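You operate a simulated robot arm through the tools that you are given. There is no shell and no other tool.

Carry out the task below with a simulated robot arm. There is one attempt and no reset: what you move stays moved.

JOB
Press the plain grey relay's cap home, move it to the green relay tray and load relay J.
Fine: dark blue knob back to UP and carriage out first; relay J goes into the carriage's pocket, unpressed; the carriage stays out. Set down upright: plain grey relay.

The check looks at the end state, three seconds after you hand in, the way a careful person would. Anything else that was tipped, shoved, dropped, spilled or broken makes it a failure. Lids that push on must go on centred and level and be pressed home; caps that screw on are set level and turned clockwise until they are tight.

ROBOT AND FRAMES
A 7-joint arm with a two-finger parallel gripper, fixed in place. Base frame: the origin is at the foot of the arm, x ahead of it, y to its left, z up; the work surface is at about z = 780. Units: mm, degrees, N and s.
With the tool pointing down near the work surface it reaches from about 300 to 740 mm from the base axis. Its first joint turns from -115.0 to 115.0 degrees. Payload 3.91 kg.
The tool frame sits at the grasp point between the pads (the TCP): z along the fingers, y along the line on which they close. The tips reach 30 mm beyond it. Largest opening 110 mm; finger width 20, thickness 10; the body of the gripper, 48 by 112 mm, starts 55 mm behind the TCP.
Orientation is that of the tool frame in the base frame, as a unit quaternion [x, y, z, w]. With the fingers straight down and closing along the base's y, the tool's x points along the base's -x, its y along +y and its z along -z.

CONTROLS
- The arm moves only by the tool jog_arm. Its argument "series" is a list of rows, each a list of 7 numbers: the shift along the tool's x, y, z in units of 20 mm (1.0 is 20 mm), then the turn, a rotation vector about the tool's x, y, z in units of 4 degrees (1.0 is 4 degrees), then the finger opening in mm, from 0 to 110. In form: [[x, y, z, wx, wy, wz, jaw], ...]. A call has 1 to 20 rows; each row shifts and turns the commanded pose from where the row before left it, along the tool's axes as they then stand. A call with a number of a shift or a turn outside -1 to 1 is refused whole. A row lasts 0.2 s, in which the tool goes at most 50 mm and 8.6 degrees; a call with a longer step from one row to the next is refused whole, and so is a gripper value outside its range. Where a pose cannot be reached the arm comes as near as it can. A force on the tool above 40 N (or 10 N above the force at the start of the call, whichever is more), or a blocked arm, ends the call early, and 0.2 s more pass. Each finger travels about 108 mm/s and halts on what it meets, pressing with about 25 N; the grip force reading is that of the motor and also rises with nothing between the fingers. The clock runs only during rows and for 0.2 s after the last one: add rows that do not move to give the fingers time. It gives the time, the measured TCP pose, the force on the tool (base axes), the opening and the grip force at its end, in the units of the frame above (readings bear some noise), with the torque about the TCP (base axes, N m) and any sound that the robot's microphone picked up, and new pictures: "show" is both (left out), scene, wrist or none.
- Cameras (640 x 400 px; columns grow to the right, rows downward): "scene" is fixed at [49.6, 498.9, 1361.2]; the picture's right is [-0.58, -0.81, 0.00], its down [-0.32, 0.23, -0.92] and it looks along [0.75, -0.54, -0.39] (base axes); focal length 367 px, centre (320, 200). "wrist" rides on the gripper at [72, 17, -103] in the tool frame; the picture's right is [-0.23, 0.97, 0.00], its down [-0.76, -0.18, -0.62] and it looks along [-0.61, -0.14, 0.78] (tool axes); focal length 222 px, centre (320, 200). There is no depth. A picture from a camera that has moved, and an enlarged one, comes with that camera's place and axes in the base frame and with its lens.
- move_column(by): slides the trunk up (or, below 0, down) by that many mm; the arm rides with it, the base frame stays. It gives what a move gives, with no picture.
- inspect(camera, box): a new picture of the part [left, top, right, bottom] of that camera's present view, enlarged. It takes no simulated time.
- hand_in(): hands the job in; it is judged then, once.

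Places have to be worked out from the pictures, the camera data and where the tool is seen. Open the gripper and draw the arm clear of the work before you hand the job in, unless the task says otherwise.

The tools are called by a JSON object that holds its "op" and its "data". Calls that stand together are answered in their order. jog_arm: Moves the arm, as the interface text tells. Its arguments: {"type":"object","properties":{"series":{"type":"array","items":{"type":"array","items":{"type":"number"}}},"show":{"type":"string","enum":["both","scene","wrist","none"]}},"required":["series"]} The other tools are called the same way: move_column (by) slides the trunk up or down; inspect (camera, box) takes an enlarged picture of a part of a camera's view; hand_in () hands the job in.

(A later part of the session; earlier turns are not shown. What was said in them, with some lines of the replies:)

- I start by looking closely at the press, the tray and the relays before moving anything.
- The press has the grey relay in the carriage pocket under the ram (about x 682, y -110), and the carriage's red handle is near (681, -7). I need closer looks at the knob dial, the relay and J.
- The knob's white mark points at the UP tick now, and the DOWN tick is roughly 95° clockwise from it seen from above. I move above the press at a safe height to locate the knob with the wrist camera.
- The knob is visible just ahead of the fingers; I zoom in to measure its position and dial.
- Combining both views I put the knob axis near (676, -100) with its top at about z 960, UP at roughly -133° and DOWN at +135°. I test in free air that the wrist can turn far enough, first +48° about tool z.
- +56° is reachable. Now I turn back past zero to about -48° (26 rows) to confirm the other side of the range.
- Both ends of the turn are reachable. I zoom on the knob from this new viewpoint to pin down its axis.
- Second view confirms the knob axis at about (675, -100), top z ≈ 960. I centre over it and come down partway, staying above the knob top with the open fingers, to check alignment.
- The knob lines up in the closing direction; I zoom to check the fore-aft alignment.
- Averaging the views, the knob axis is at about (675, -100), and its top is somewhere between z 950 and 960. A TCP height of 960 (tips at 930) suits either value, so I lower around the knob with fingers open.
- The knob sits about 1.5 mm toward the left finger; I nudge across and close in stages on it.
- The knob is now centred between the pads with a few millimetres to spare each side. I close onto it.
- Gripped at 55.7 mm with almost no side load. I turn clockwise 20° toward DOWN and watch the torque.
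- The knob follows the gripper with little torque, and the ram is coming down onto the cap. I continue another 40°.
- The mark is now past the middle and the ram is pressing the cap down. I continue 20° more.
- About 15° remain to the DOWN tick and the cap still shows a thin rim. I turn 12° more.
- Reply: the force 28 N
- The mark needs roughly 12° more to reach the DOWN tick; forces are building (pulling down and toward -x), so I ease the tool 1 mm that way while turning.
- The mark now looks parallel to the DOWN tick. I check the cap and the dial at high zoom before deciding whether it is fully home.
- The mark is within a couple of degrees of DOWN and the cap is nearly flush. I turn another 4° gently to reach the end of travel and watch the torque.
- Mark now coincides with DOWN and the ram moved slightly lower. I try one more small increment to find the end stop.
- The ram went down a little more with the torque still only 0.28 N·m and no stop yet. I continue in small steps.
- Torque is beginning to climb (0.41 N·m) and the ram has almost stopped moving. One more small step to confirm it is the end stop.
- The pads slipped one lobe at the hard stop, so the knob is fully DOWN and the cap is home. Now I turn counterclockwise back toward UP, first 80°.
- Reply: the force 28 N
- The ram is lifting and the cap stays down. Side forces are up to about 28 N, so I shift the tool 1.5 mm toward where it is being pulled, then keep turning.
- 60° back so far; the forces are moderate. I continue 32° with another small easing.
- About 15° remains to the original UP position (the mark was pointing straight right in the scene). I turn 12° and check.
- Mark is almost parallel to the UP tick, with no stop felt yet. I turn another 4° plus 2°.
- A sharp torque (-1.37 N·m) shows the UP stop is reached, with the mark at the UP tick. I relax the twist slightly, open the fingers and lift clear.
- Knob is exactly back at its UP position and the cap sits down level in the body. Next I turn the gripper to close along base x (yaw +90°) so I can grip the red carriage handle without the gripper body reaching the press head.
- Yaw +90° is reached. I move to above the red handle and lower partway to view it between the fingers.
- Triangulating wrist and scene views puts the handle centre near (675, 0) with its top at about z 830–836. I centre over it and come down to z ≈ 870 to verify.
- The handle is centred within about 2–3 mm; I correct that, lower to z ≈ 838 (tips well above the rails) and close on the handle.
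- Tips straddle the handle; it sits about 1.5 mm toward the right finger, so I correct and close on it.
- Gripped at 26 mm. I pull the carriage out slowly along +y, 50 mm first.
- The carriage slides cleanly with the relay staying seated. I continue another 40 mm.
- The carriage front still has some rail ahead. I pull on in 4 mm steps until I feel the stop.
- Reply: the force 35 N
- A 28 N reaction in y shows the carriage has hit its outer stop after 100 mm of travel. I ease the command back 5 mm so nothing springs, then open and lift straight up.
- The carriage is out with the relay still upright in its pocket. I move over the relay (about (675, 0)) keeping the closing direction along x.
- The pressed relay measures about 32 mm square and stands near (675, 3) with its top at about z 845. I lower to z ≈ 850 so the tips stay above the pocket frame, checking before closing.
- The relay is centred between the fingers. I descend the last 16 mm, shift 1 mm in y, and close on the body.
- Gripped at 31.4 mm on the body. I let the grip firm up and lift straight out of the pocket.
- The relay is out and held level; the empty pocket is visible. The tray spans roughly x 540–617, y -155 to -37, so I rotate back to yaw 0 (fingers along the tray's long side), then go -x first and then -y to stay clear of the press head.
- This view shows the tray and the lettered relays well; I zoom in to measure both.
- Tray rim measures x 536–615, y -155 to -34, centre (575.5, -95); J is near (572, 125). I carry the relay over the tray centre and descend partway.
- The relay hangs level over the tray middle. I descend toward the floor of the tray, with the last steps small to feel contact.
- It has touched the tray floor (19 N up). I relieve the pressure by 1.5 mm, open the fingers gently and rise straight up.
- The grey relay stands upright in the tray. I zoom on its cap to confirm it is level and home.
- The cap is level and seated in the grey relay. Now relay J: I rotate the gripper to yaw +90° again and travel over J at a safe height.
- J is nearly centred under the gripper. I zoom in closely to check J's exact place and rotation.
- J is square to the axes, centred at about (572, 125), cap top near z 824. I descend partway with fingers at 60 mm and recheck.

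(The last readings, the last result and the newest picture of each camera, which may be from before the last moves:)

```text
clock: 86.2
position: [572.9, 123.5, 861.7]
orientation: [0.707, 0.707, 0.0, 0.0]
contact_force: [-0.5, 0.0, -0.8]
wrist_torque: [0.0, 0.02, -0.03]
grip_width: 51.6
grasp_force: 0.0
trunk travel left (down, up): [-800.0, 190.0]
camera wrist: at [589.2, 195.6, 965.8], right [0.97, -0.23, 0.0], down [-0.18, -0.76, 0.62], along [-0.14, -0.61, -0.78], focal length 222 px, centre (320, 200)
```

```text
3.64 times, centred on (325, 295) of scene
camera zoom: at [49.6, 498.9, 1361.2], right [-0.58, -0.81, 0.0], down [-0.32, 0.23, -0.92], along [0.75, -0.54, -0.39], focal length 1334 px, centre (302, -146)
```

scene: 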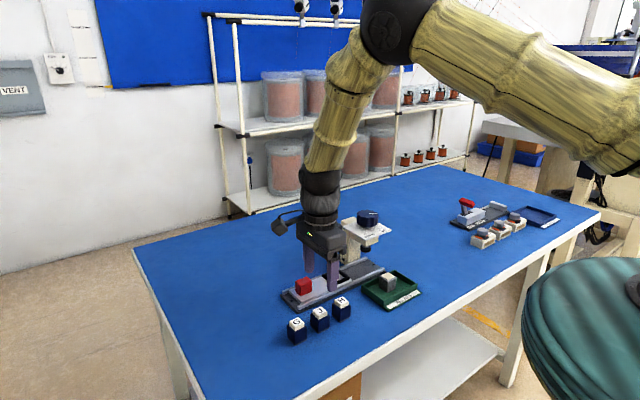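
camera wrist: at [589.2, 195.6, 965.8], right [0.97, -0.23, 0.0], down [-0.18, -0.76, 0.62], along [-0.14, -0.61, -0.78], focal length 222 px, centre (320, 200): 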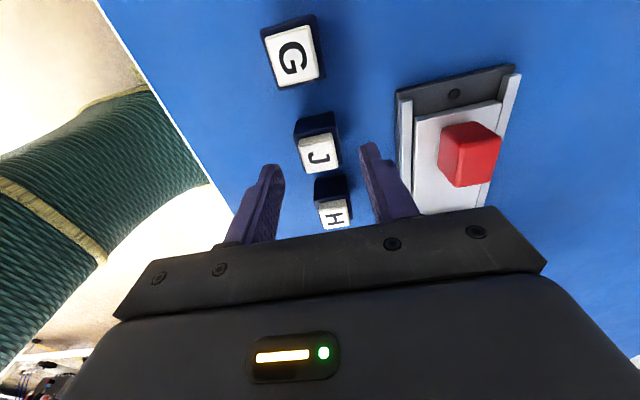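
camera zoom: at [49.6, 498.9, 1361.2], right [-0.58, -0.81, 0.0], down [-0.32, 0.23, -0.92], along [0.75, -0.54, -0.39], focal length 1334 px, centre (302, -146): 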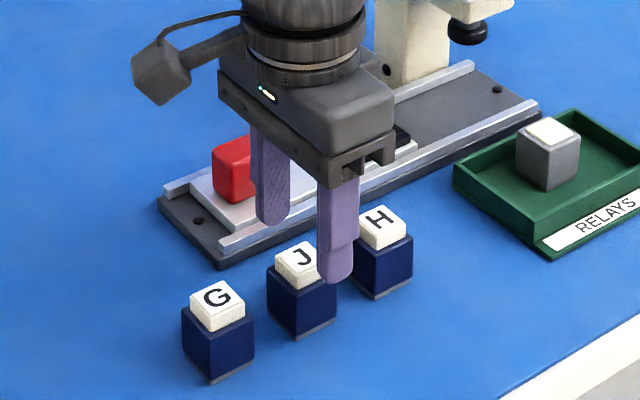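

J stays centred between the fingers within a millimetre. I descend to z ≈ 826 and close on its body (below the cap).

{"op": "jog_arm", "data": {"series": [[0, 0, 0.9, 0, 0, 0, 52], [0, 0, 0.88, 0, 0, 0, 52], [0, 0, 0, 0, 0, 0, 42], [0, 0, 0, 0, 0, 0, 36], [0, 0, 0, 0, 0, 0, 30], [0, 0, 0, 0, 0, 0, 24], [0, 0, 0, 0, 0, 0, 20], [0, 0, 0, 0, 0, 0, 20]], "show": "wrist"}}

{"op": "inspect", "data": {"camera": "scene", "box": [270, 250, 370, 350]}}

{"op": "inspect", "data": {"camera": "wrist", "box": [240, 90, 420, 230]}}

```text
clock: 88.0
position: [569.9, 124.1, 824.4]
orientation: [0.707, 0.708, 0.0, -0.001]
contact_force: [-0.1, -0.5, 1.1]
wrist_torque: [-0.04, -0.02, 0.03]
grip_width: 30.7
grasp_force: 25.1
trunk travel left (down, up): [-800.0, 190.0]
camera wrist: at [587.1, 196.0, 928.7], right [0.97, -0.23, 0.0], down [-0.18, -0.76, 0.62], along [-0.14, -0.61, -0.78], focal length 222 px, centre (320, 200)
```

wrist: 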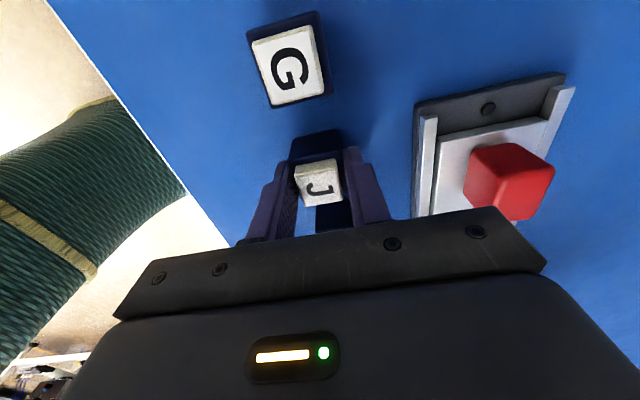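

```text
4.00 times, centred on (320, 300) of scene
camera zoom: at [49.6, 498.9, 1361.2], right [-0.58, -0.81, 0.0], down [-0.32, 0.23, -0.92], along [0.75, -0.54, -0.39], focal length 1468 px, centre (320, -200)
```

zoom: 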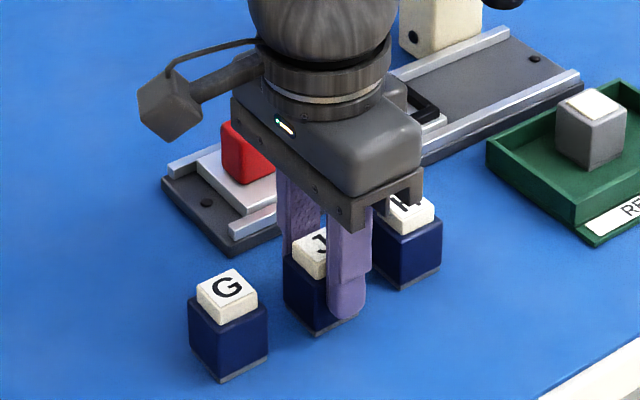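

```text
2.86 times, centred on (330, 160) of wrist
camera zoom: at [587.1, 196.0, 928.7], right [0.97, -0.23, 0.0], down [-0.18, -0.76, 0.62], along [-0.14, -0.61, -0.78], focal length 635 px, centre (291, 314)
```

zoom: 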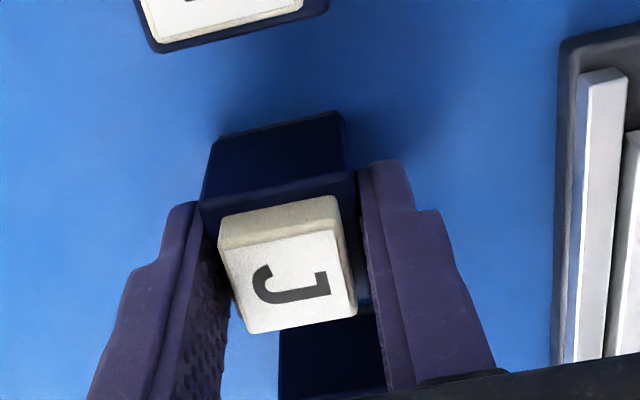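

J is gripped at 30.7 mm, centred to about 1 mm. I lift it straight up clear of its neighbours and verify the hold.

{"op": "jog_arm", "data": {"series": [[0, 0, -0.2, 0, 0, 0, 20], [0, 0, -0.5, 0, 0, 0, 20], [0, 0, -0.8, 0, 0, 0, 20], [0, 0, -0.9, 0, 0, 0, 20], [0, 0, -0.9, 0, 0, 0, 20], [0, 0, -0.9, 0, 0, 0, 20], [0, 0, -0.8, 0, 0, 0, 20], [0, 0, 0, 0, 0, 0, 20]], "show": "both"}}

{"op": "inspect", "data": {"camera": "scene", "box": [260, 220, 380, 350]}}

```text
clock: 89.8
position: [573.3, 123.4, 926.0]
orientation: [0.707, 0.707, -0.001, -0.001]
contact_force: [-0.2, 0.7, -0.8]
wrist_torque: [-0.01, 0.0, 0.02]
grip_width: 31.0
grasp_force: 25.3
trunk travel left (down, up): [-800.0, 190.0]
camera wrist: at [589.3, 195.2, 1030.4], right [0.97, -0.23, 0.0], down [-0.18, -0.76, 0.62], along [-0.14, -0.61, -0.78], focal length 222 px, centre (320, 200)
```

scene: 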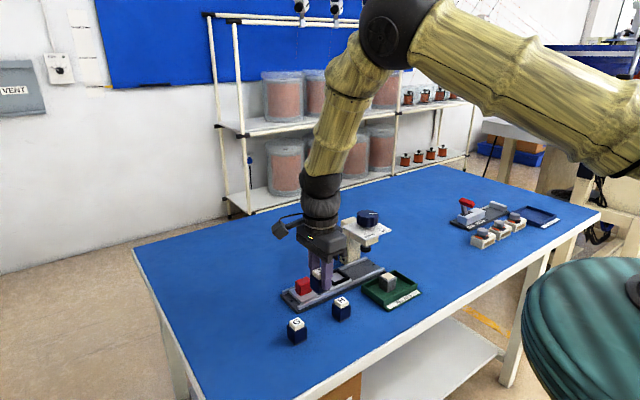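
wrist: 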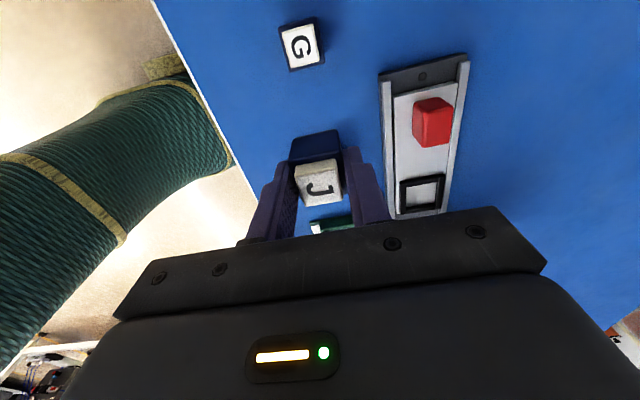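

```text
3.08 times, centred on (320, 285) of scene
camera zoom: at [49.6, 498.9, 1361.2], right [-0.58, -0.81, 0.0], down [-0.32, 0.23, -0.92], along [0.75, -0.54, -0.39], focal length 1129 px, centre (320, -62)
```

zoom: 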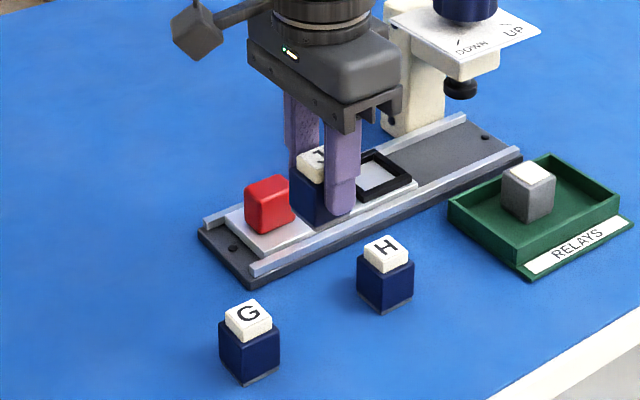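

J is held level, and this wrist view shows the whole empty pocket. I zoom on it to measure its centre.

{"op": "inspect", "data": {"camera": "wrist", "box": [380, 150, 470, 225]}}

{"op": "inspect", "data": {"camera": "wrist", "box": [270, 120, 370, 220]}}

```text
5.33 times, centred on (425, 188) of wrist
camera zoom: at [589.3, 195.2, 1030.4], right [0.97, -0.23, 0.0], down [-0.18, -0.76, 0.62], along [-0.14, -0.61, -0.78], focal length 1185 px, centre (-240, 267)
```

zoom: 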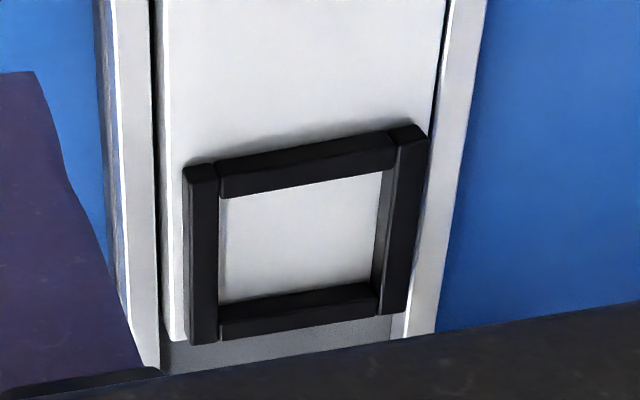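

```text
4.00 times, centred on (320, 170) of wrist
camera zoom: at [589.3, 195.2, 1030.4], right [0.97, -0.23, 0.0], down [-0.18, -0.76, 0.62], along [-0.14, -0.61, -0.78], focal length 888 px, centre (320, 320)
```

zoom: 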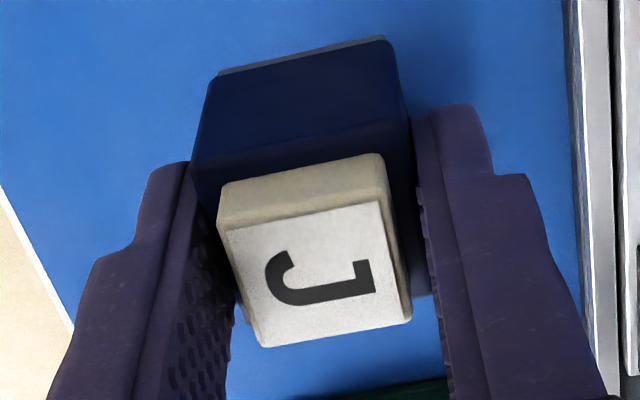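

Pocket centre works out near (676.5, 1), with about 2 mm clearance each side. I carry J there at height, then lower until it hovers just above the frame.

{"op": "jog_arm", "data": {"series": [[-0.4, 0.35, 0, 0, 0, 0, 20], [-0.8, 0.69, 0, 0, 0, 0, 20], [-0.8, 0.69, 0, 0, 0, 0, 20], [-0.8, 0.69, 0, 0, 0, 0, 20], [-0.8, 0.69, 0, 0, 0, 0, 20], [-0.8, 0.69, 0, 0, 0, 0, 20], [-0.8, 0.69, 0, 0, 0, 0, 20], [-0.6, 0.48, 0, 0, 0, 0, 20], [-0.305, 0.25, 0, 0, 0, 0, 20], [0, 0, 0, 0, 0, 0, 20], [0, 0, 0.6, 0, 0, 0, 20], [0, 0, 0.8, 0, 0, 0, 20], [0, 0, 0.8, 0, 0, 0, 20], [0, 0, 0.7, 0, 0, 0, 20], [0, 0, 0, 0, 0, 0, 20]], "show": "both"}}

{"op": "inspect", "data": {"camera": "scene", "box": [310, 230, 390, 300]}}

{"op": "inspect", "data": {"camera": "wrist", "box": [250, 90, 390, 220]}}

```text
clock: 93.0
position: [676.4, 1.2, 868.0]
orientation: [0.707, 0.707, 0.0, 0.0]
contact_force: [0.7, -0.4, -1.2]
wrist_torque: [0.0, -0.01, 0.02]
grip_width: 31.1
grasp_force: 24.9
trunk travel left (down, up): [-800.0, 190.0]
camera wrist: at [693.9, 73.2, 971.4], right [0.97, -0.23, 0.0], down [-0.18, -0.76, 0.62], along [-0.14, -0.61, -0.78], focal length 222 px, centre (320, 200)
```

scene: 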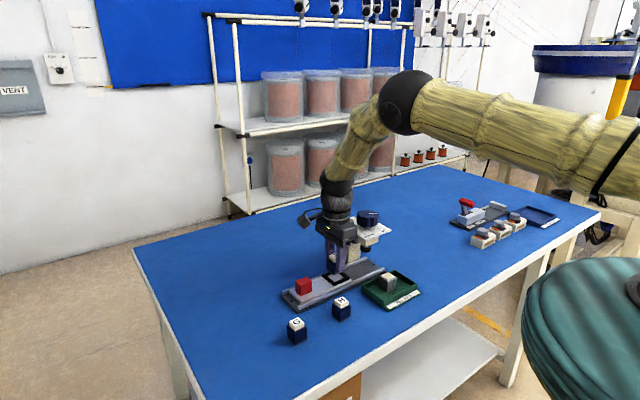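
wrist: 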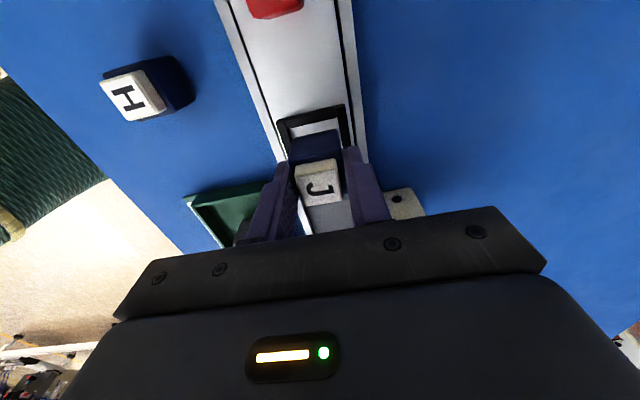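

```text
5.71 times, centred on (350, 265) of scene
camera zoom: at [49.6, 498.9, 1361.2], right [-0.58, -0.81, 0.0], down [-0.32, 0.23, -0.92], along [0.75, -0.54, -0.39], focal length 2097 px, centre (149, -171)
```

zoom: 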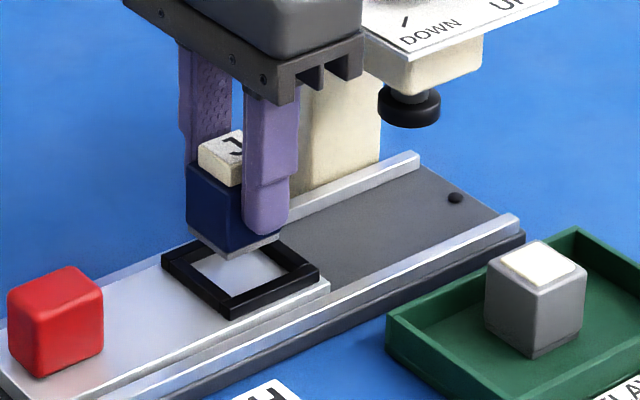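

```text
3.08 times, centred on (320, 155) of wrist
camera zoom: at [693.9, 73.2, 971.4], right [0.97, -0.23, 0.0], down [-0.18, -0.76, 0.62], along [-0.14, -0.61, -0.78], focal length 684 px, centre (320, 338)
```

zoom: 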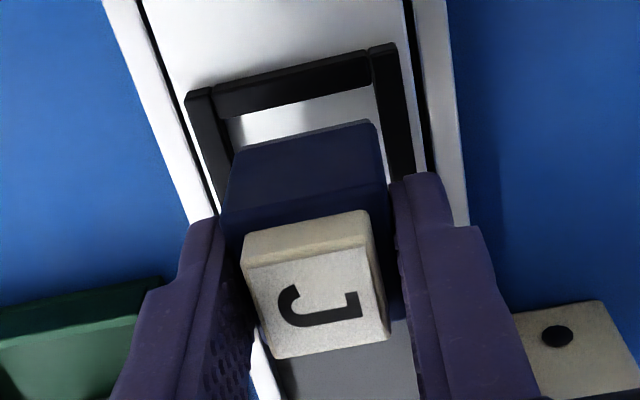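

J hovers just above the frame. The wrist view suggests J may sit ~3 mm too far toward -y, so I zoom closely in both cameras before inserting.

{"op": "inspect", "data": {"camera": "scene", "box": [325, 255, 370, 290]}}

{"op": "inspect", "data": {"camera": "wrist", "box": [275, 95, 360, 160]}}

```text
11.43 times, centred on (348, 272) of scene
camera zoom: at [49.6, 498.9, 1361.2], right [-0.58, -0.81, 0.0], down [-0.32, 0.23, -0.92], along [0.75, -0.54, -0.39], focal length 4194 px, centre (6, -629)
```

zoom: 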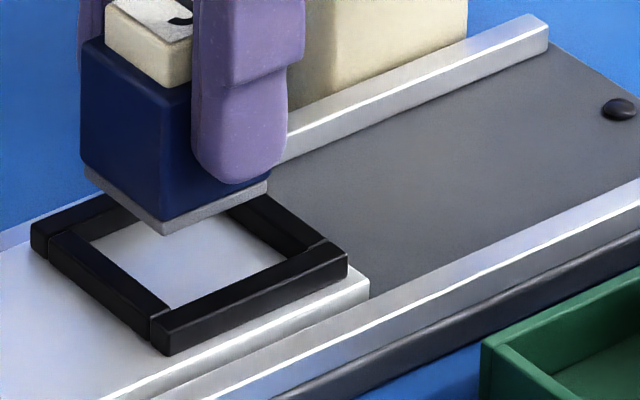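

```text
6.15 times, centred on (318, 128) of wrist
camera zoom: at [693.9, 73.2, 971.4], right [0.97, -0.23, 0.0], down [-0.18, -0.76, 0.62], along [-0.14, -0.61, -0.78], focal length 1367 px, centre (335, 646)
```

zoom: 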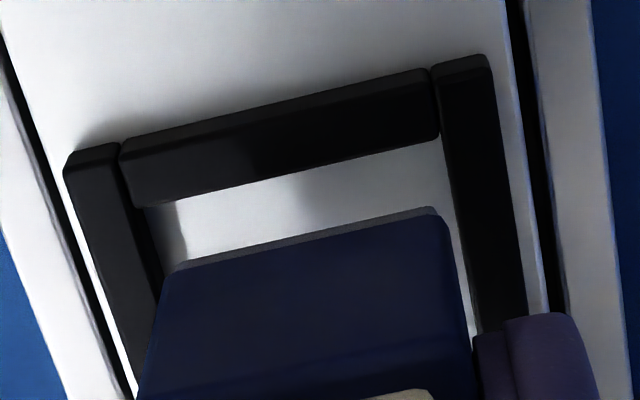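

Reconciling both views, J needs only about 1 mm shift in -x and is otherwise over the opening. I correct that and lower 8 mm, checking for contact.

{"op": "jog_arm", "data": {"series": [[0.02, -0.06, 0, 0, 0, 0, 20], [0, 0, 0.15, 0, 0, 0, 20], [0, 0, 0.15, 0, 0, 0, 20], [0, 0, 0.1, 0, 0, 0, 20], [0, 0, 0, 0, 0, 0, 20]], "show": "wrist"}}

{"op": "inspect", "data": {"camera": "scene", "box": [325, 255, 370, 290]}}

{"op": "inspect", "data": {"camera": "wrist", "box": [275, 95, 360, 160]}}

```text
clock: 94.2
position: [673.5, 4.2, 861.6]
orientation: [0.707, 0.707, 0.0, 0.001]
contact_force: [-0.2, -0.9, -0.3]
wrist_torque: [0.01, 0.0, -0.03]
grip_width: 31.2
grasp_force: 25.2
trunk travel left (down, up): [-800.0, 190.0]
camera wrist: at [691.1, 75.4, 964.2], right [0.97, -0.23, 0.0], down [-0.18, -0.76, 0.62], along [-0.14, -0.61, -0.78], focal length 222 px, centre (320, 200)
```

wrist: 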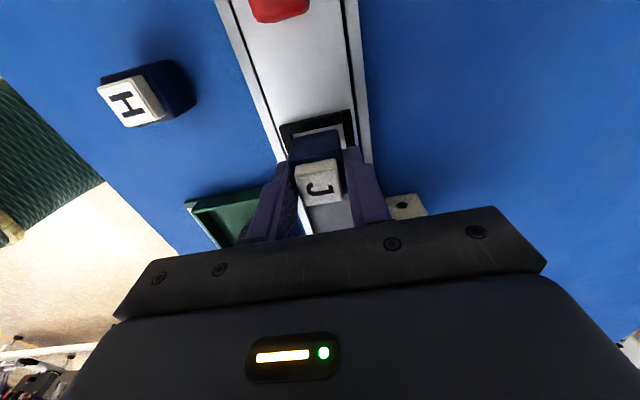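

```text
11.43 times, centred on (348, 272) of scene
camera zoom: at [49.6, 498.9, 1361.2], right [-0.58, -0.81, 0.0], down [-0.32, 0.23, -0.92], along [0.75, -0.54, -0.39], focal length 4194 px, centre (6, -629)
```

zoom: 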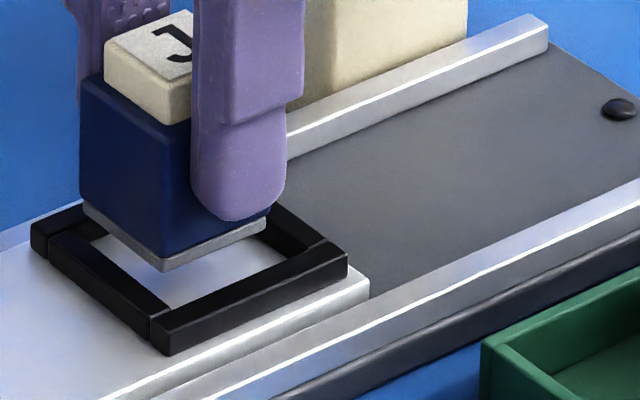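

```text
6.15 times, centred on (318, 128) of wrist
camera zoom: at [691.1, 75.4, 964.2], right [0.97, -0.23, 0.0], down [-0.18, -0.76, 0.62], along [-0.14, -0.61, -0.78], focal length 1367 px, centre (335, 646)
```

zoom: 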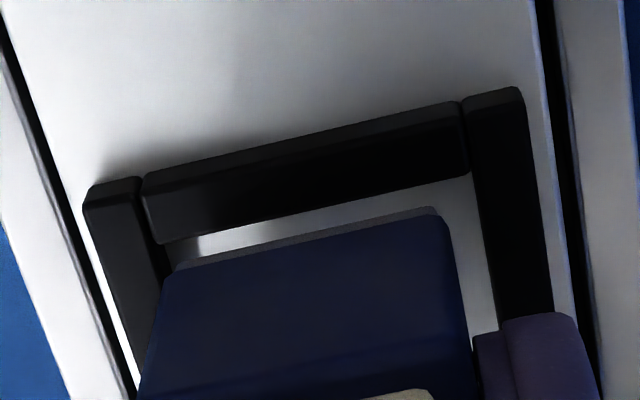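

The reading and both views agree J is now about 1.7 mm too far -x and 3 mm too far +y; target is about (675.3, 1.1). I correct and look again before going lower.

{"op": "jog_arm", "data": {"series": [[-0.08, 0.01, 0, 0, 0, 0, 20], [0, 0, 0, 0, 0, 0, 20], [0, 0, 0, 0, 0, 0, 20]], "show": "wrist"}}

{"op": "inspect", "data": {"camera": "scene", "box": [325, 255, 370, 290]}}

{"op": "inspect", "data": {"camera": "wrist", "box": [275, 95, 360, 160]}}

```text
clock: 95.0
position: [675.1, 2.2, 859.9]
orientation: [0.707, 0.707, 0.0, 0.0]
contact_force: [-0.4, 0.2, -0.6]
wrist_torque: [-0.04, 0.0, 0.02]
grip_width: 31.1
grasp_force: 24.9
trunk travel left (down, up): [-800.0, 190.0]
camera wrist: at [691.8, 73.8, 964.2], right [0.97, -0.23, 0.0], down [-0.18, -0.76, 0.62], along [-0.14, -0.61, -0.78], focal length 222 px, centre (320, 200)
```

wrist: 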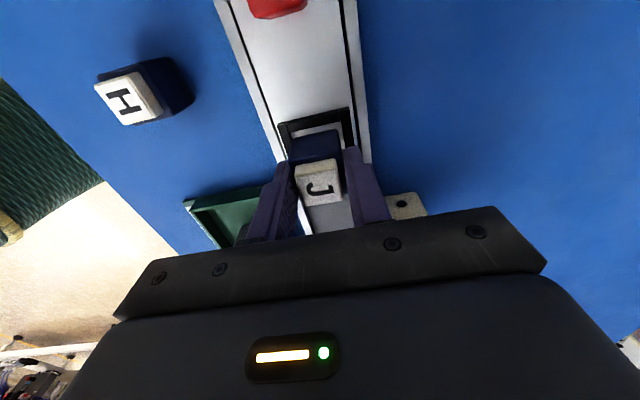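

```text
11.43 times, centred on (348, 272) of scene
camera zoom: at [49.6, 498.9, 1361.2], right [-0.58, -0.81, 0.0], down [-0.32, 0.23, -0.92], along [0.75, -0.54, -0.39], focal length 4194 px, centre (6, -629)
```

zoom: 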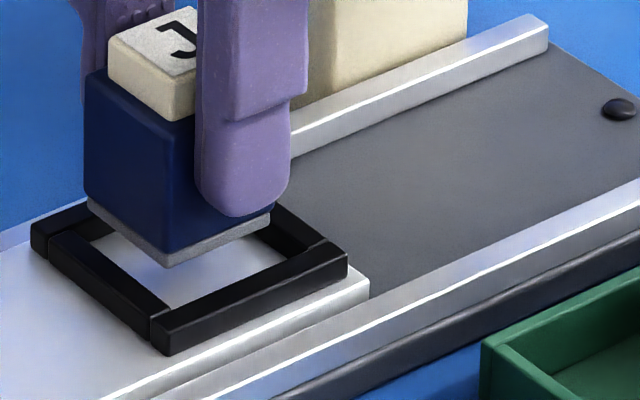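

```text
6.15 times, centred on (318, 128) of wrist
camera zoom: at [691.8, 73.8, 964.2], right [0.97, -0.23, 0.0], down [-0.18, -0.76, 0.62], along [-0.14, -0.61, -0.78], focal length 1367 px, centre (335, 646)
```

zoom: 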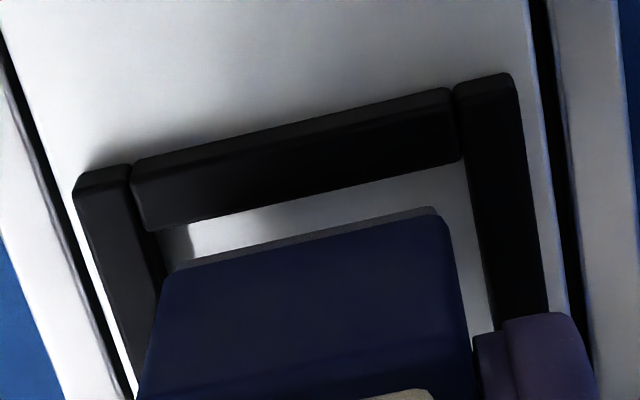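

Now J is nearly centred; both views call for about 0.6 mm +x and 1.2 mm -y more. I apply that and lower 5 mm.

{"op": "jog_arm", "data": {"series": [[-0.06, 0.03, 0, 0, 0, 0, 20], [0, 0, 0.15, 0, 0, 0, 20], [0, 0, 0.1, 0, 0, 0, 20], [0, 0, 0, 0, 0, 0, 20], [0, 0, 0, 0, 0, 0, 20]], "show": "wrist"}}

{"op": "inspect", "data": {"camera": "scene", "box": [325, 255, 370, 290]}}

{"op": "inspect", "data": {"camera": "wrist", "box": [275, 95, 360, 160]}}

```text
clock: 96.2
position: [676.6, -1.0, 854.7]
orientation: [0.707, 0.707, 0.0, -0.001]
contact_force: [-0.9, -0.2, -0.2]
wrist_torque: [-0.02, -0.01, -0.01]
grip_width: 31.0
grasp_force: 25.1
trunk travel left (down, up): [-800.0, 190.0]
camera wrist: at [693.5, 71.3, 958.9], right [0.97, -0.23, 0.0], down [-0.18, -0.76, 0.62], along [-0.14, -0.61, -0.78], focal length 222 px, centre (320, 200)
```

wrist: 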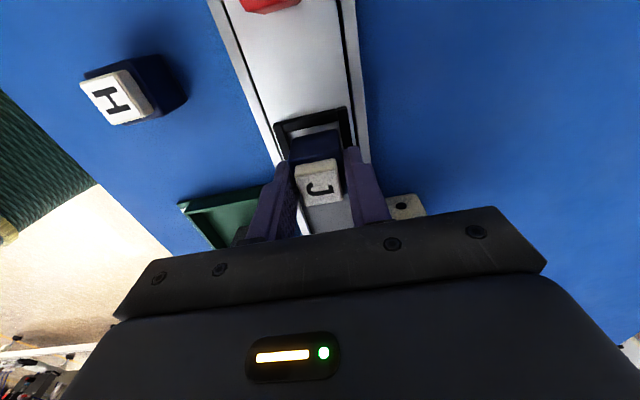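

```text
11.43 times, centred on (348, 272) of scene
camera zoom: at [49.6, 498.9, 1361.2], right [-0.58, -0.81, 0.0], down [-0.32, 0.23, -0.92], along [0.75, -0.54, -0.39], focal length 4194 px, centre (6, -629)
```

zoom: 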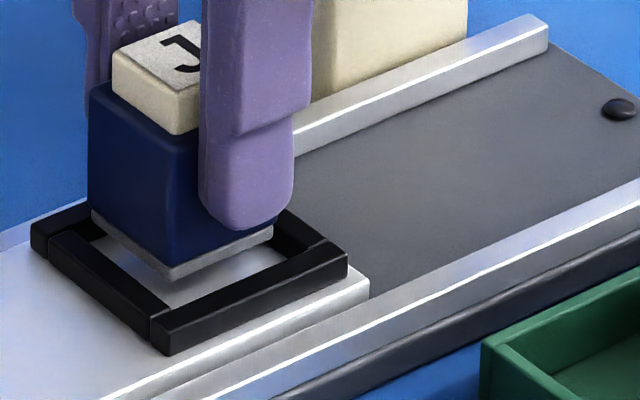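

```text
6.15 times, centred on (318, 128) of wrist
camera zoom: at [693.5, 71.3, 958.9], right [0.97, -0.23, 0.0], down [-0.18, -0.76, 0.62], along [-0.14, -0.61, -0.78], focal length 1367 px, centre (335, 646)
```

zoom: 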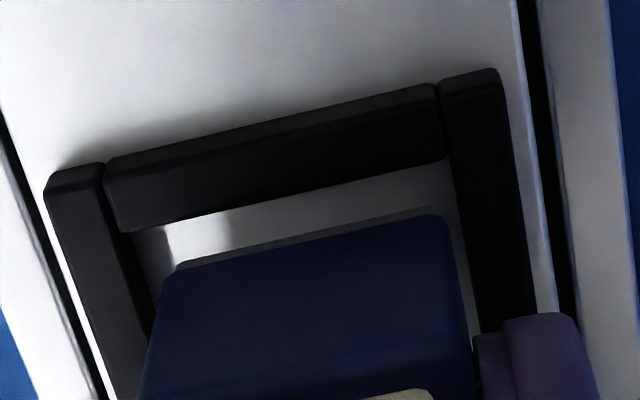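

J is now within about 1 mm of the pocket centre with clear gaps on all sides. I lower 6 mm more in small steps, watching for contact.

{"op": "jog_arm", "data": {"series": [[0.02, -0.03, 0.1, 0, 0, 0, 20], [0, 0, 0.1, 0, 0, 0, 20], [0, 0, 0.1, 0, 0, 0, 20], [0, 0, 0, 0, 0, 0, 20]], "show": "wrist"}}

{"op": "inspect", "data": {"camera": "scene", "box": [325, 255, 370, 290]}}

{"op": "inspect", "data": {"camera": "wrist", "box": [275, 95, 360, 160]}}

```text
clock: 97.2
position: [675.5, -1.2, 847.9]
orientation: [0.707, 0.707, 0.0, -0.001]
contact_force: [0.2, 0.0, 0.2]
wrist_torque: [0.02, 0.02, -0.01]
grip_width: 30.8
grasp_force: 24.8
trunk travel left (down, up): [-800.0, 190.0]
camera wrist: at [691.8, 71.8, 952.5], right [0.97, -0.23, 0.0], down [-0.18, -0.76, 0.62], along [-0.14, -0.61, -0.78], focal length 222 px, centre (320, 200)
```

wrist: 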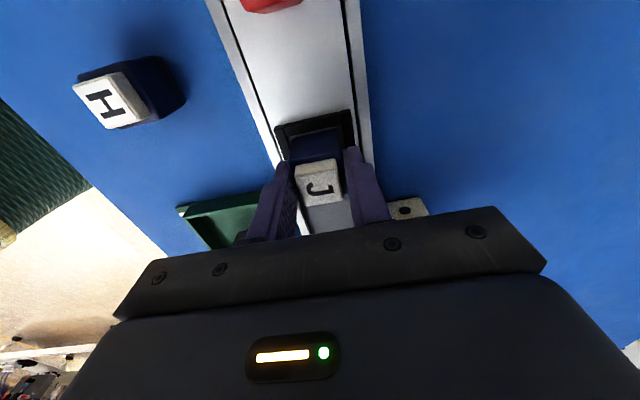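

```text
11.43 times, centred on (348, 272) of scene
camera zoom: at [49.6, 498.9, 1361.2], right [-0.58, -0.81, 0.0], down [-0.32, 0.23, -0.92], along [0.75, -0.54, -0.39], focal length 4194 px, centre (6, -629)
```

zoom: 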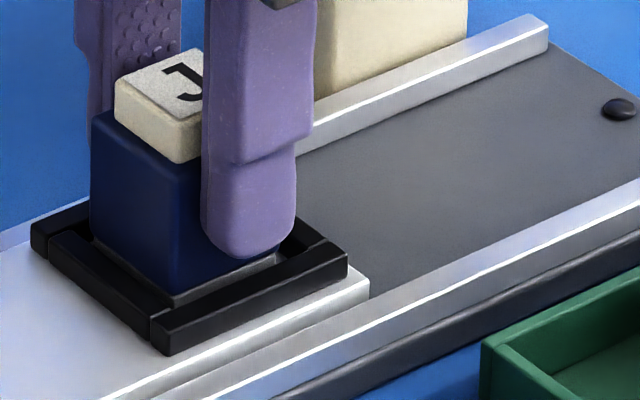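

```text
6.15 times, centred on (318, 128) of wrist
camera zoom: at [691.8, 71.8, 952.5], right [0.97, -0.23, 0.0], down [-0.18, -0.76, 0.62], along [-0.14, -0.61, -0.78], focal length 1367 px, centre (335, 646)
```

zoom: 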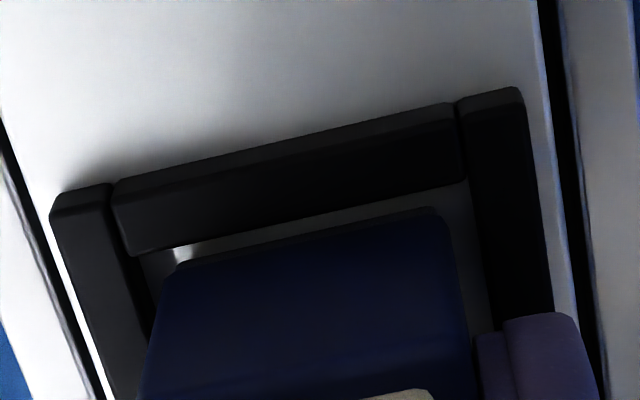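

J's base is now inside the frame with no contact force, and the finger tips are still about 8 mm above the frame bars. I continue down in 1 mm steps until it touches the pocket floor.

{"op": "jog_arm", "data": {"series": [[0, 0, 0.05, 0, 0, 0, 20], [0, 0, 0.05, 0, 0, 0, 20], [0, 0, 0.05, 0, 0, 0, 20], [0, 0, 0, 0, 0, 0, 20]], "show": "wrist"}}

{"op": "inspect", "data": {"camera": "scene", "box": [325, 255, 370, 290]}}

```text
clock: 98.2
position: [675.2, 0.3, 845.9]
orientation: [0.707, 0.707, 0.0, 0.0]
contact_force: [-0.2, 0.8, 5.6]
wrist_torque: [0.04, 0.1, -0.03]
grip_width: 31.3
grasp_force: 25.7
trunk travel left (down, up): [-800.0, 190.0]
camera wrist: at [692.6, 71.8, 950.6], right [0.97, -0.23, 0.0], down [-0.18, -0.76, 0.62], along [-0.14, -0.61, -0.78], focal length 222 px, centre (320, 200)
```

wrist: 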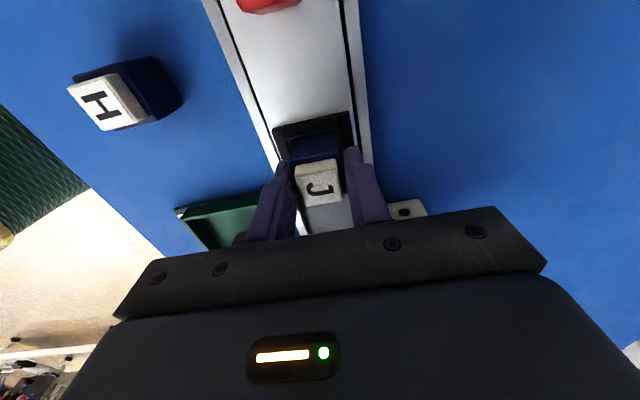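

```text
11.43 times, centred on (348, 272) of scene
camera zoom: at [49.6, 498.9, 1361.2], right [-0.58, -0.81, 0.0], down [-0.32, 0.23, -0.92], along [0.75, -0.54, -0.39], focal length 4194 px, centre (6, -629)
```

zoom: 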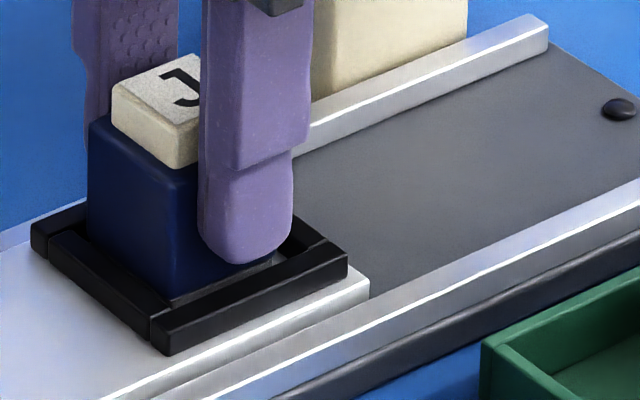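

A light 5.6 N contact at about the expected seating height. I press another 1 mm to confirm it's the floor and that J is not hung on an edge.

{"op": "jog_arm", "data": {"series": [[0, 0, 0.05, 0, 0, 0, 20], [0, 0, 0, 0, 0, 0, 20], [0, 0, 0, 0, 0, 0, 20]], "show": "wrist"}}

{"op": "inspect", "data": {"camera": "scene", "box": [325, 245, 370, 290]}}

{"op": "inspect", "data": {"camera": "wrist", "box": [265, 95, 375, 220]}}

```text
clock: 99.0
position: [675.2, 0.0, 846.2]
orientation: [0.708, 0.707, 0.002, 0.001]
contact_force: [1.4, 0.3, 15.3]
wrist_torque: [0.05, 0.01, 0.01]
grip_width: 31.1
grasp_force: 24.4
trunk travel left (down, up): [-800.0, 190.0]
camera wrist: at [692.4, 71.8, 950.5], right [0.97, -0.23, 0.0], down [-0.18, -0.76, 0.62], along [-0.14, -0.61, -0.78], focal length 222 px, centre (320, 200)
```

wrist: 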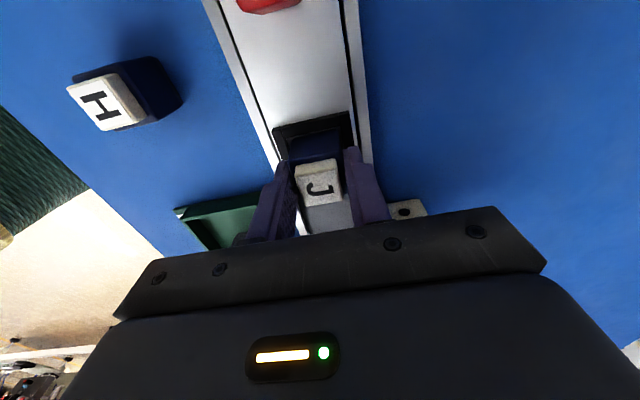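

```text
8.89 times, centred on (348, 268) of scene
camera zoom: at [49.6, 498.9, 1361.2], right [-0.58, -0.81, 0.0], down [-0.32, 0.23, -0.92], along [0.75, -0.54, -0.39], focal length 3262 px, centre (76, -400)
```

zoom: 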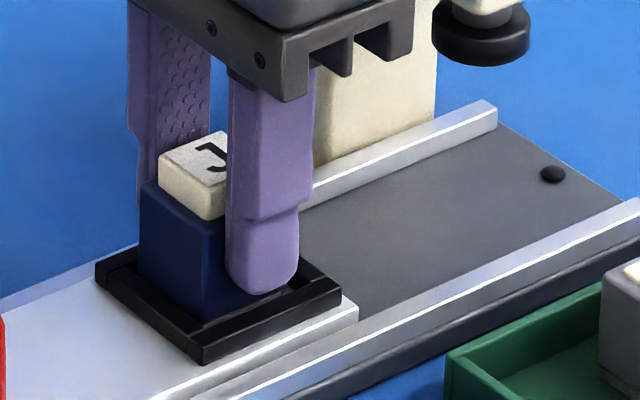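

```text
3.20 times, centred on (320, 158) of wrist
camera zoom: at [692.4, 71.8, 950.5], right [0.97, -0.23, 0.0], down [-0.18, -0.76, 0.62], along [-0.14, -0.61, -0.78], focal length 711 px, centre (320, 336)
```

zoom: 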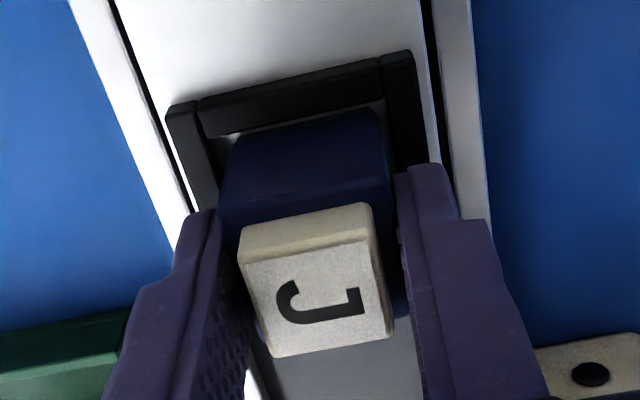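

The force rises with no further travel and no torque, so J sits flat on the pocket floor, cap untouched. I relieve 1 mm, open, and rise straight up.

{"op": "jog_arm", "data": {"series": [[0, 0, -0.05, 0, 0, 0, 20], [0, 0, 0, 0, 0, 0, 20]], "show": "none"}}

{"op": "jog_arm", "data": {"series": [[0, 0, 0, 0, 0, 0, 34], [0, 0, 0, 0, 0, 0, 42], [0, 0, 0, 0, 0, 0, 52], [0, 0, 0, 0, 0, 0, 56], [0, 0, -0.4, 0, 0, 0, 56], [0, 0, -0.8, 0, 0, 0, 56], [0, 0, -1, 0, 0, 0, 56], [0, 0, -1, 0, 0, 0, 70], [0, 0, -1, 0, 0, 0, 70], [0, 0, -1, 0, 0, 0, 70], [0, 0, 0, 0, 0, 0, 70]], "show": "both"}}

{"op": "inspect", "data": {"camera": "scene", "box": [280, 230, 430, 330]}}

{"op": "inspect", "data": {"camera": "scene", "box": [325, 250, 370, 290]}}

{"op": "inspect", "data": {"camera": "wrist", "box": [240, 60, 400, 200]}}

```text
clock: 99.6
position: [674.1, -0.6, 846.3]
orientation: [0.707, 0.707, 0.001, 0.001]
contact_force: [4.0, 0.2, 11.5]
wrist_torque: [-0.02, -0.14, 0.0]
grip_width: 31.3
grasp_force: 25.0
trunk travel left (down, up): [-800.0, 190.0]
```

```text
clock: 102.0
position: [676.3, -1.9, 950.4]
orientation: [0.707, 0.707, -0.001, -0.001]
contact_force: [-0.7, -0.1, 0.2]
wrist_torque: [0.04, 0.01, -0.02]
grip_width: 70.2
grasp_force: 0.0
trunk travel left (down, up): [-800.0, 190.0]
camera wrist: at [693.3, 71.1, 1055.0], right [0.97, -0.23, 0.0], down [-0.18, -0.76, 0.62], along [-0.14, -0.61, -0.78], focal length 222 px, centre (320, 200)
```

scene: 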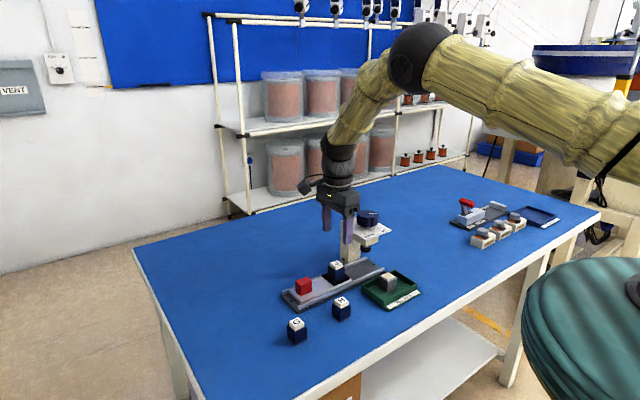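
wrist: 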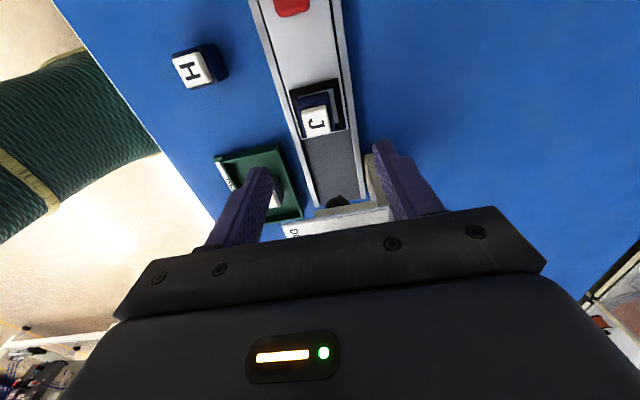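

```text
4.00 times, centred on (355, 280) of scene
camera zoom: at [49.6, 498.9, 1361.2], right [-0.58, -0.81, 0.0], down [-0.32, 0.23, -0.92], along [0.75, -0.54, -0.39], focal length 1468 px, centre (180, -120)
```

zoom: 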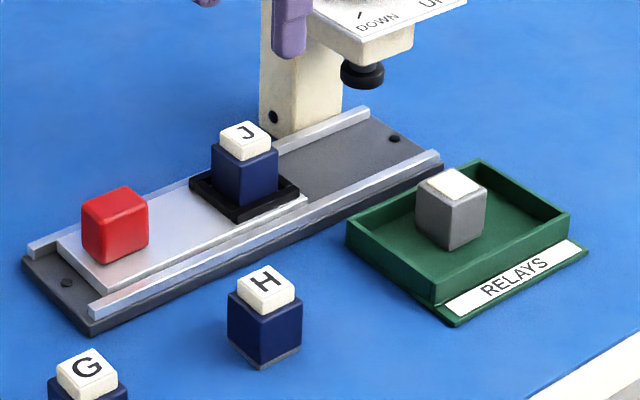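

```text
10.00 times, centred on (348, 270) of scene
camera zoom: at [49.6, 498.9, 1361.2], right [-0.58, -0.81, 0.0], down [-0.32, 0.23, -0.92], along [0.75, -0.54, -0.39], focal length 3670 px, centre (45, -500)
```

zoom: 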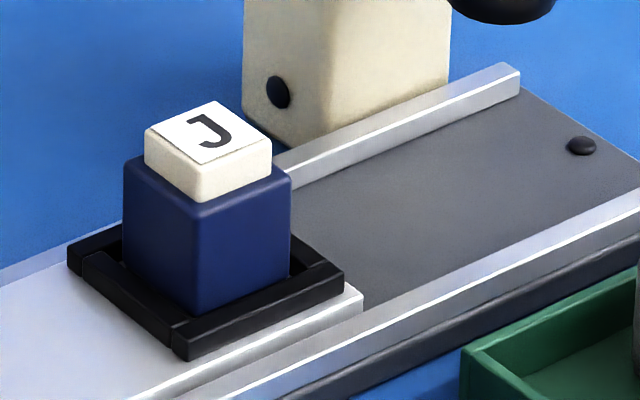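

```text
2.86 times, centred on (320, 130) of wrist
camera zoom: at [693.3, 71.1, 1055.0], right [0.97, -0.23, 0.0], down [-0.18, -0.76, 0.62], along [-0.14, -0.61, -0.78], focal length 635 px, centre (320, 400)
```

zoom: 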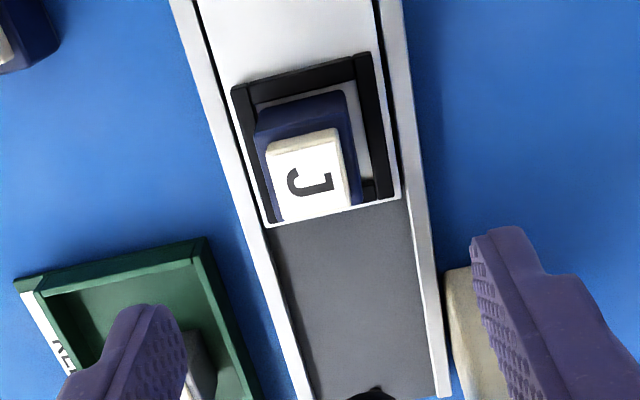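

J stands upright in the pocket with its cap still proud, the carriage is fully out, and nothing else has moved. I lift and draw the arm well clear.

{"op": "jog_arm", "data": {"series": [[0, 0, -1, 0, 0, 0, 80], [0, 0, -1, 0, 0, 0, 90], [0, 0, -1, 0, 0, 0, 100], [0, 0, -1, 0, 0, 0, 105], [0, 0, -1, 0, 0, 0, 105], [0, 0, -1, 0, 0, 0, 105], [0.8, -0.8, -0.3, 0, 0, 0, 105], [0.9, -0.9, -0.3, 0, 0, 0, 105], [0.9, -0.9, -0.3, 0, 0, 0, 105], [0.9, -0.9, -0.3, 0, 0, 0, 105], [0.9, -0.9, 0, 0, 0, 0, 105], [0.9, -0.9, 0, 0, 0, 0, 105], [0.9, -0.9, 0, 0, 0, 0, 105], [0.9, -0.9, 0, 0, 0, 0, 105], [0.9, -0.9, 0, 0, 0, 0, 105], [0, 0, 0, 0, 0, 0, 105]], "show": "both"}}

{"op": "inspect", "data": {"camera": "scene", "box": [260, 195, 440, 350]}}

{"op": "inspect", "data": {"camera": "scene", "box": [330, 200, 400, 245]}}

{"op": "inspect", "data": {"camera": "scene", "box": [430, 180, 570, 260]}}

```text
clock: 105.4
position: [516.8, 160.9, 1095.8]
orientation: [0.708, 0.706, 0.0, 0.0]
contact_force: [-0.1, 0.5, 0.1]
wrist_torque: [-0.01, 0.0, 0.03]
grip_width: 105.1
grasp_force: 0.1
trunk travel left (down, up): [-800.0, 190.0]
camera wrist: at [533.0, 231.7, 1199.4], right [0.97, -0.23, 0.0], down [-0.18, -0.76, 0.62], along [-0.14, -0.61, -0.78], focal length 222 px, centre (320, 200)
```

scene: 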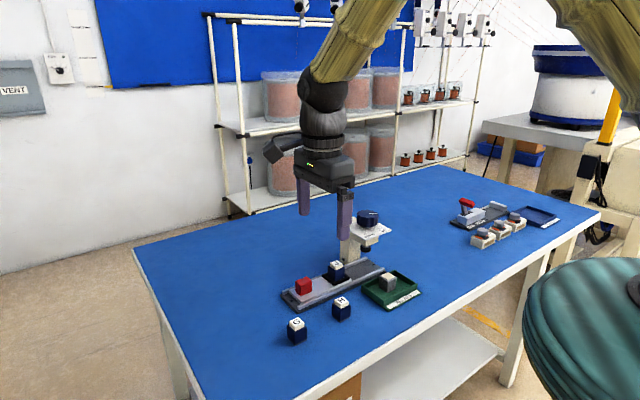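
wrist: 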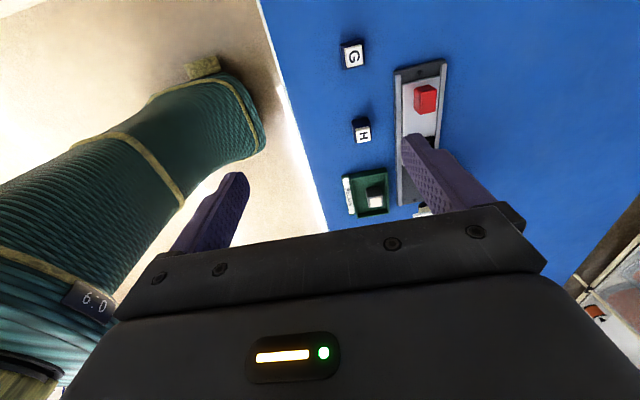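

```text
2.58 times, centred on (350, 272) of scene
camera zoom: at [49.6, 498.9, 1361.2], right [-0.58, -0.81, 0.0], down [-0.32, 0.23, -0.92], along [0.75, -0.54, -0.39], focal length 947 px, centre (243, 13)
```

zoom: 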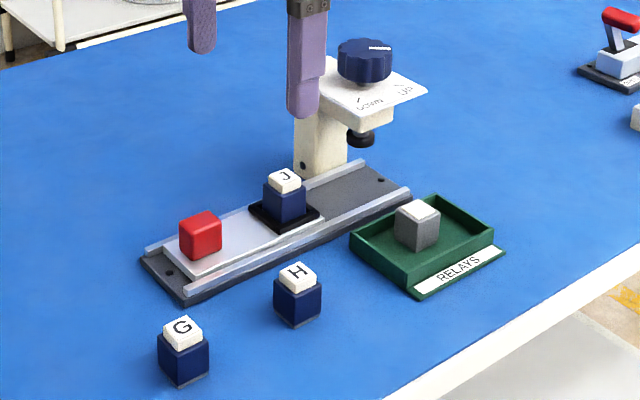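

```text
8.89 times, centred on (365, 222) of scene
camera zoom: at [49.6, 498.9, 1361.2], right [-0.58, -0.81, 0.0], down [-0.32, 0.23, -0.92], along [0.75, -0.54, -0.39], focal length 3262 px, centre (-80, 0)
```

zoom: 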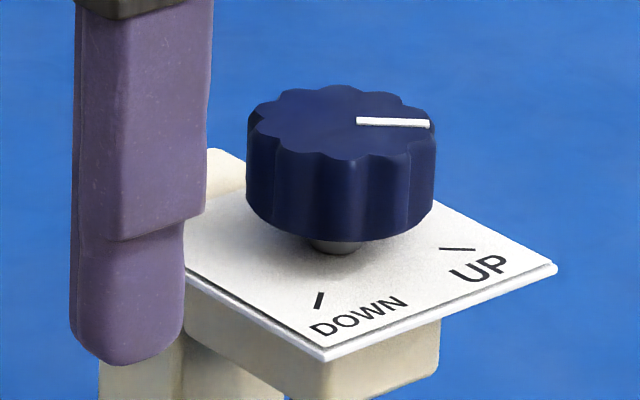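

```text
4.57 times, centred on (500, 220) of scene
camera zoom: at [49.6, 498.9, 1361.2], right [-0.58, -0.81, 0.0], down [-0.32, 0.23, -0.92], along [0.75, -0.54, -0.39], focal length 1678 px, centre (-503, 109)
```

zoom: 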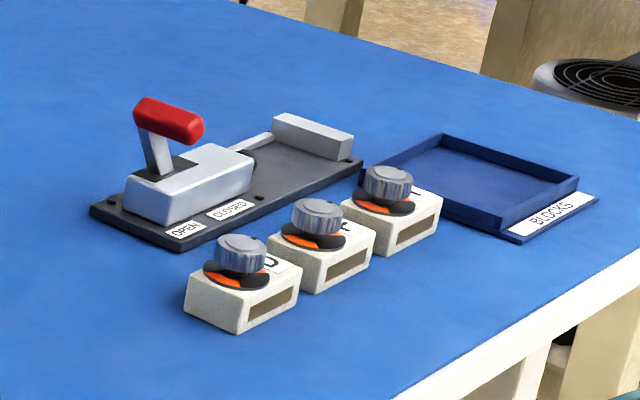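

Everything checks out in the final pictures. The knob mark is at UP, the carriage is out with J upright and unpressed in the pocket, and the pressed grey relay stands upright in the RELAYS tray. The G and H relays and the other station are undisturbed, and the arm is clear with the gripper open, so I hand in.

{"op": "hand_in", "data": {}}

```text
The job is handed in.
```

The job is done and handed in; I haven't seen the check's result.

- **Grey relay:** I turned the knob clockwise to its DOWN stop. The cap now sits level, about 1 mm above the body. The relay stands upright in the green RELAYS tray.
- **Press:** the dark blue knob is back at its UP stop, in the same position it started from. The carriage is pulled out to its outer stop and stays there.
- **Relay J:** it sits flat and upright in the carriage's pocket with its cap still raised, unpressed.
- **Everything else:** relays G and H and the blocks station look unmoved in the last pictures. The gripper is open and the arm is clear of the work.

At the DOWN stop the fingers slipped about one lobe around the knob. It turned back to UP normally afterwards.
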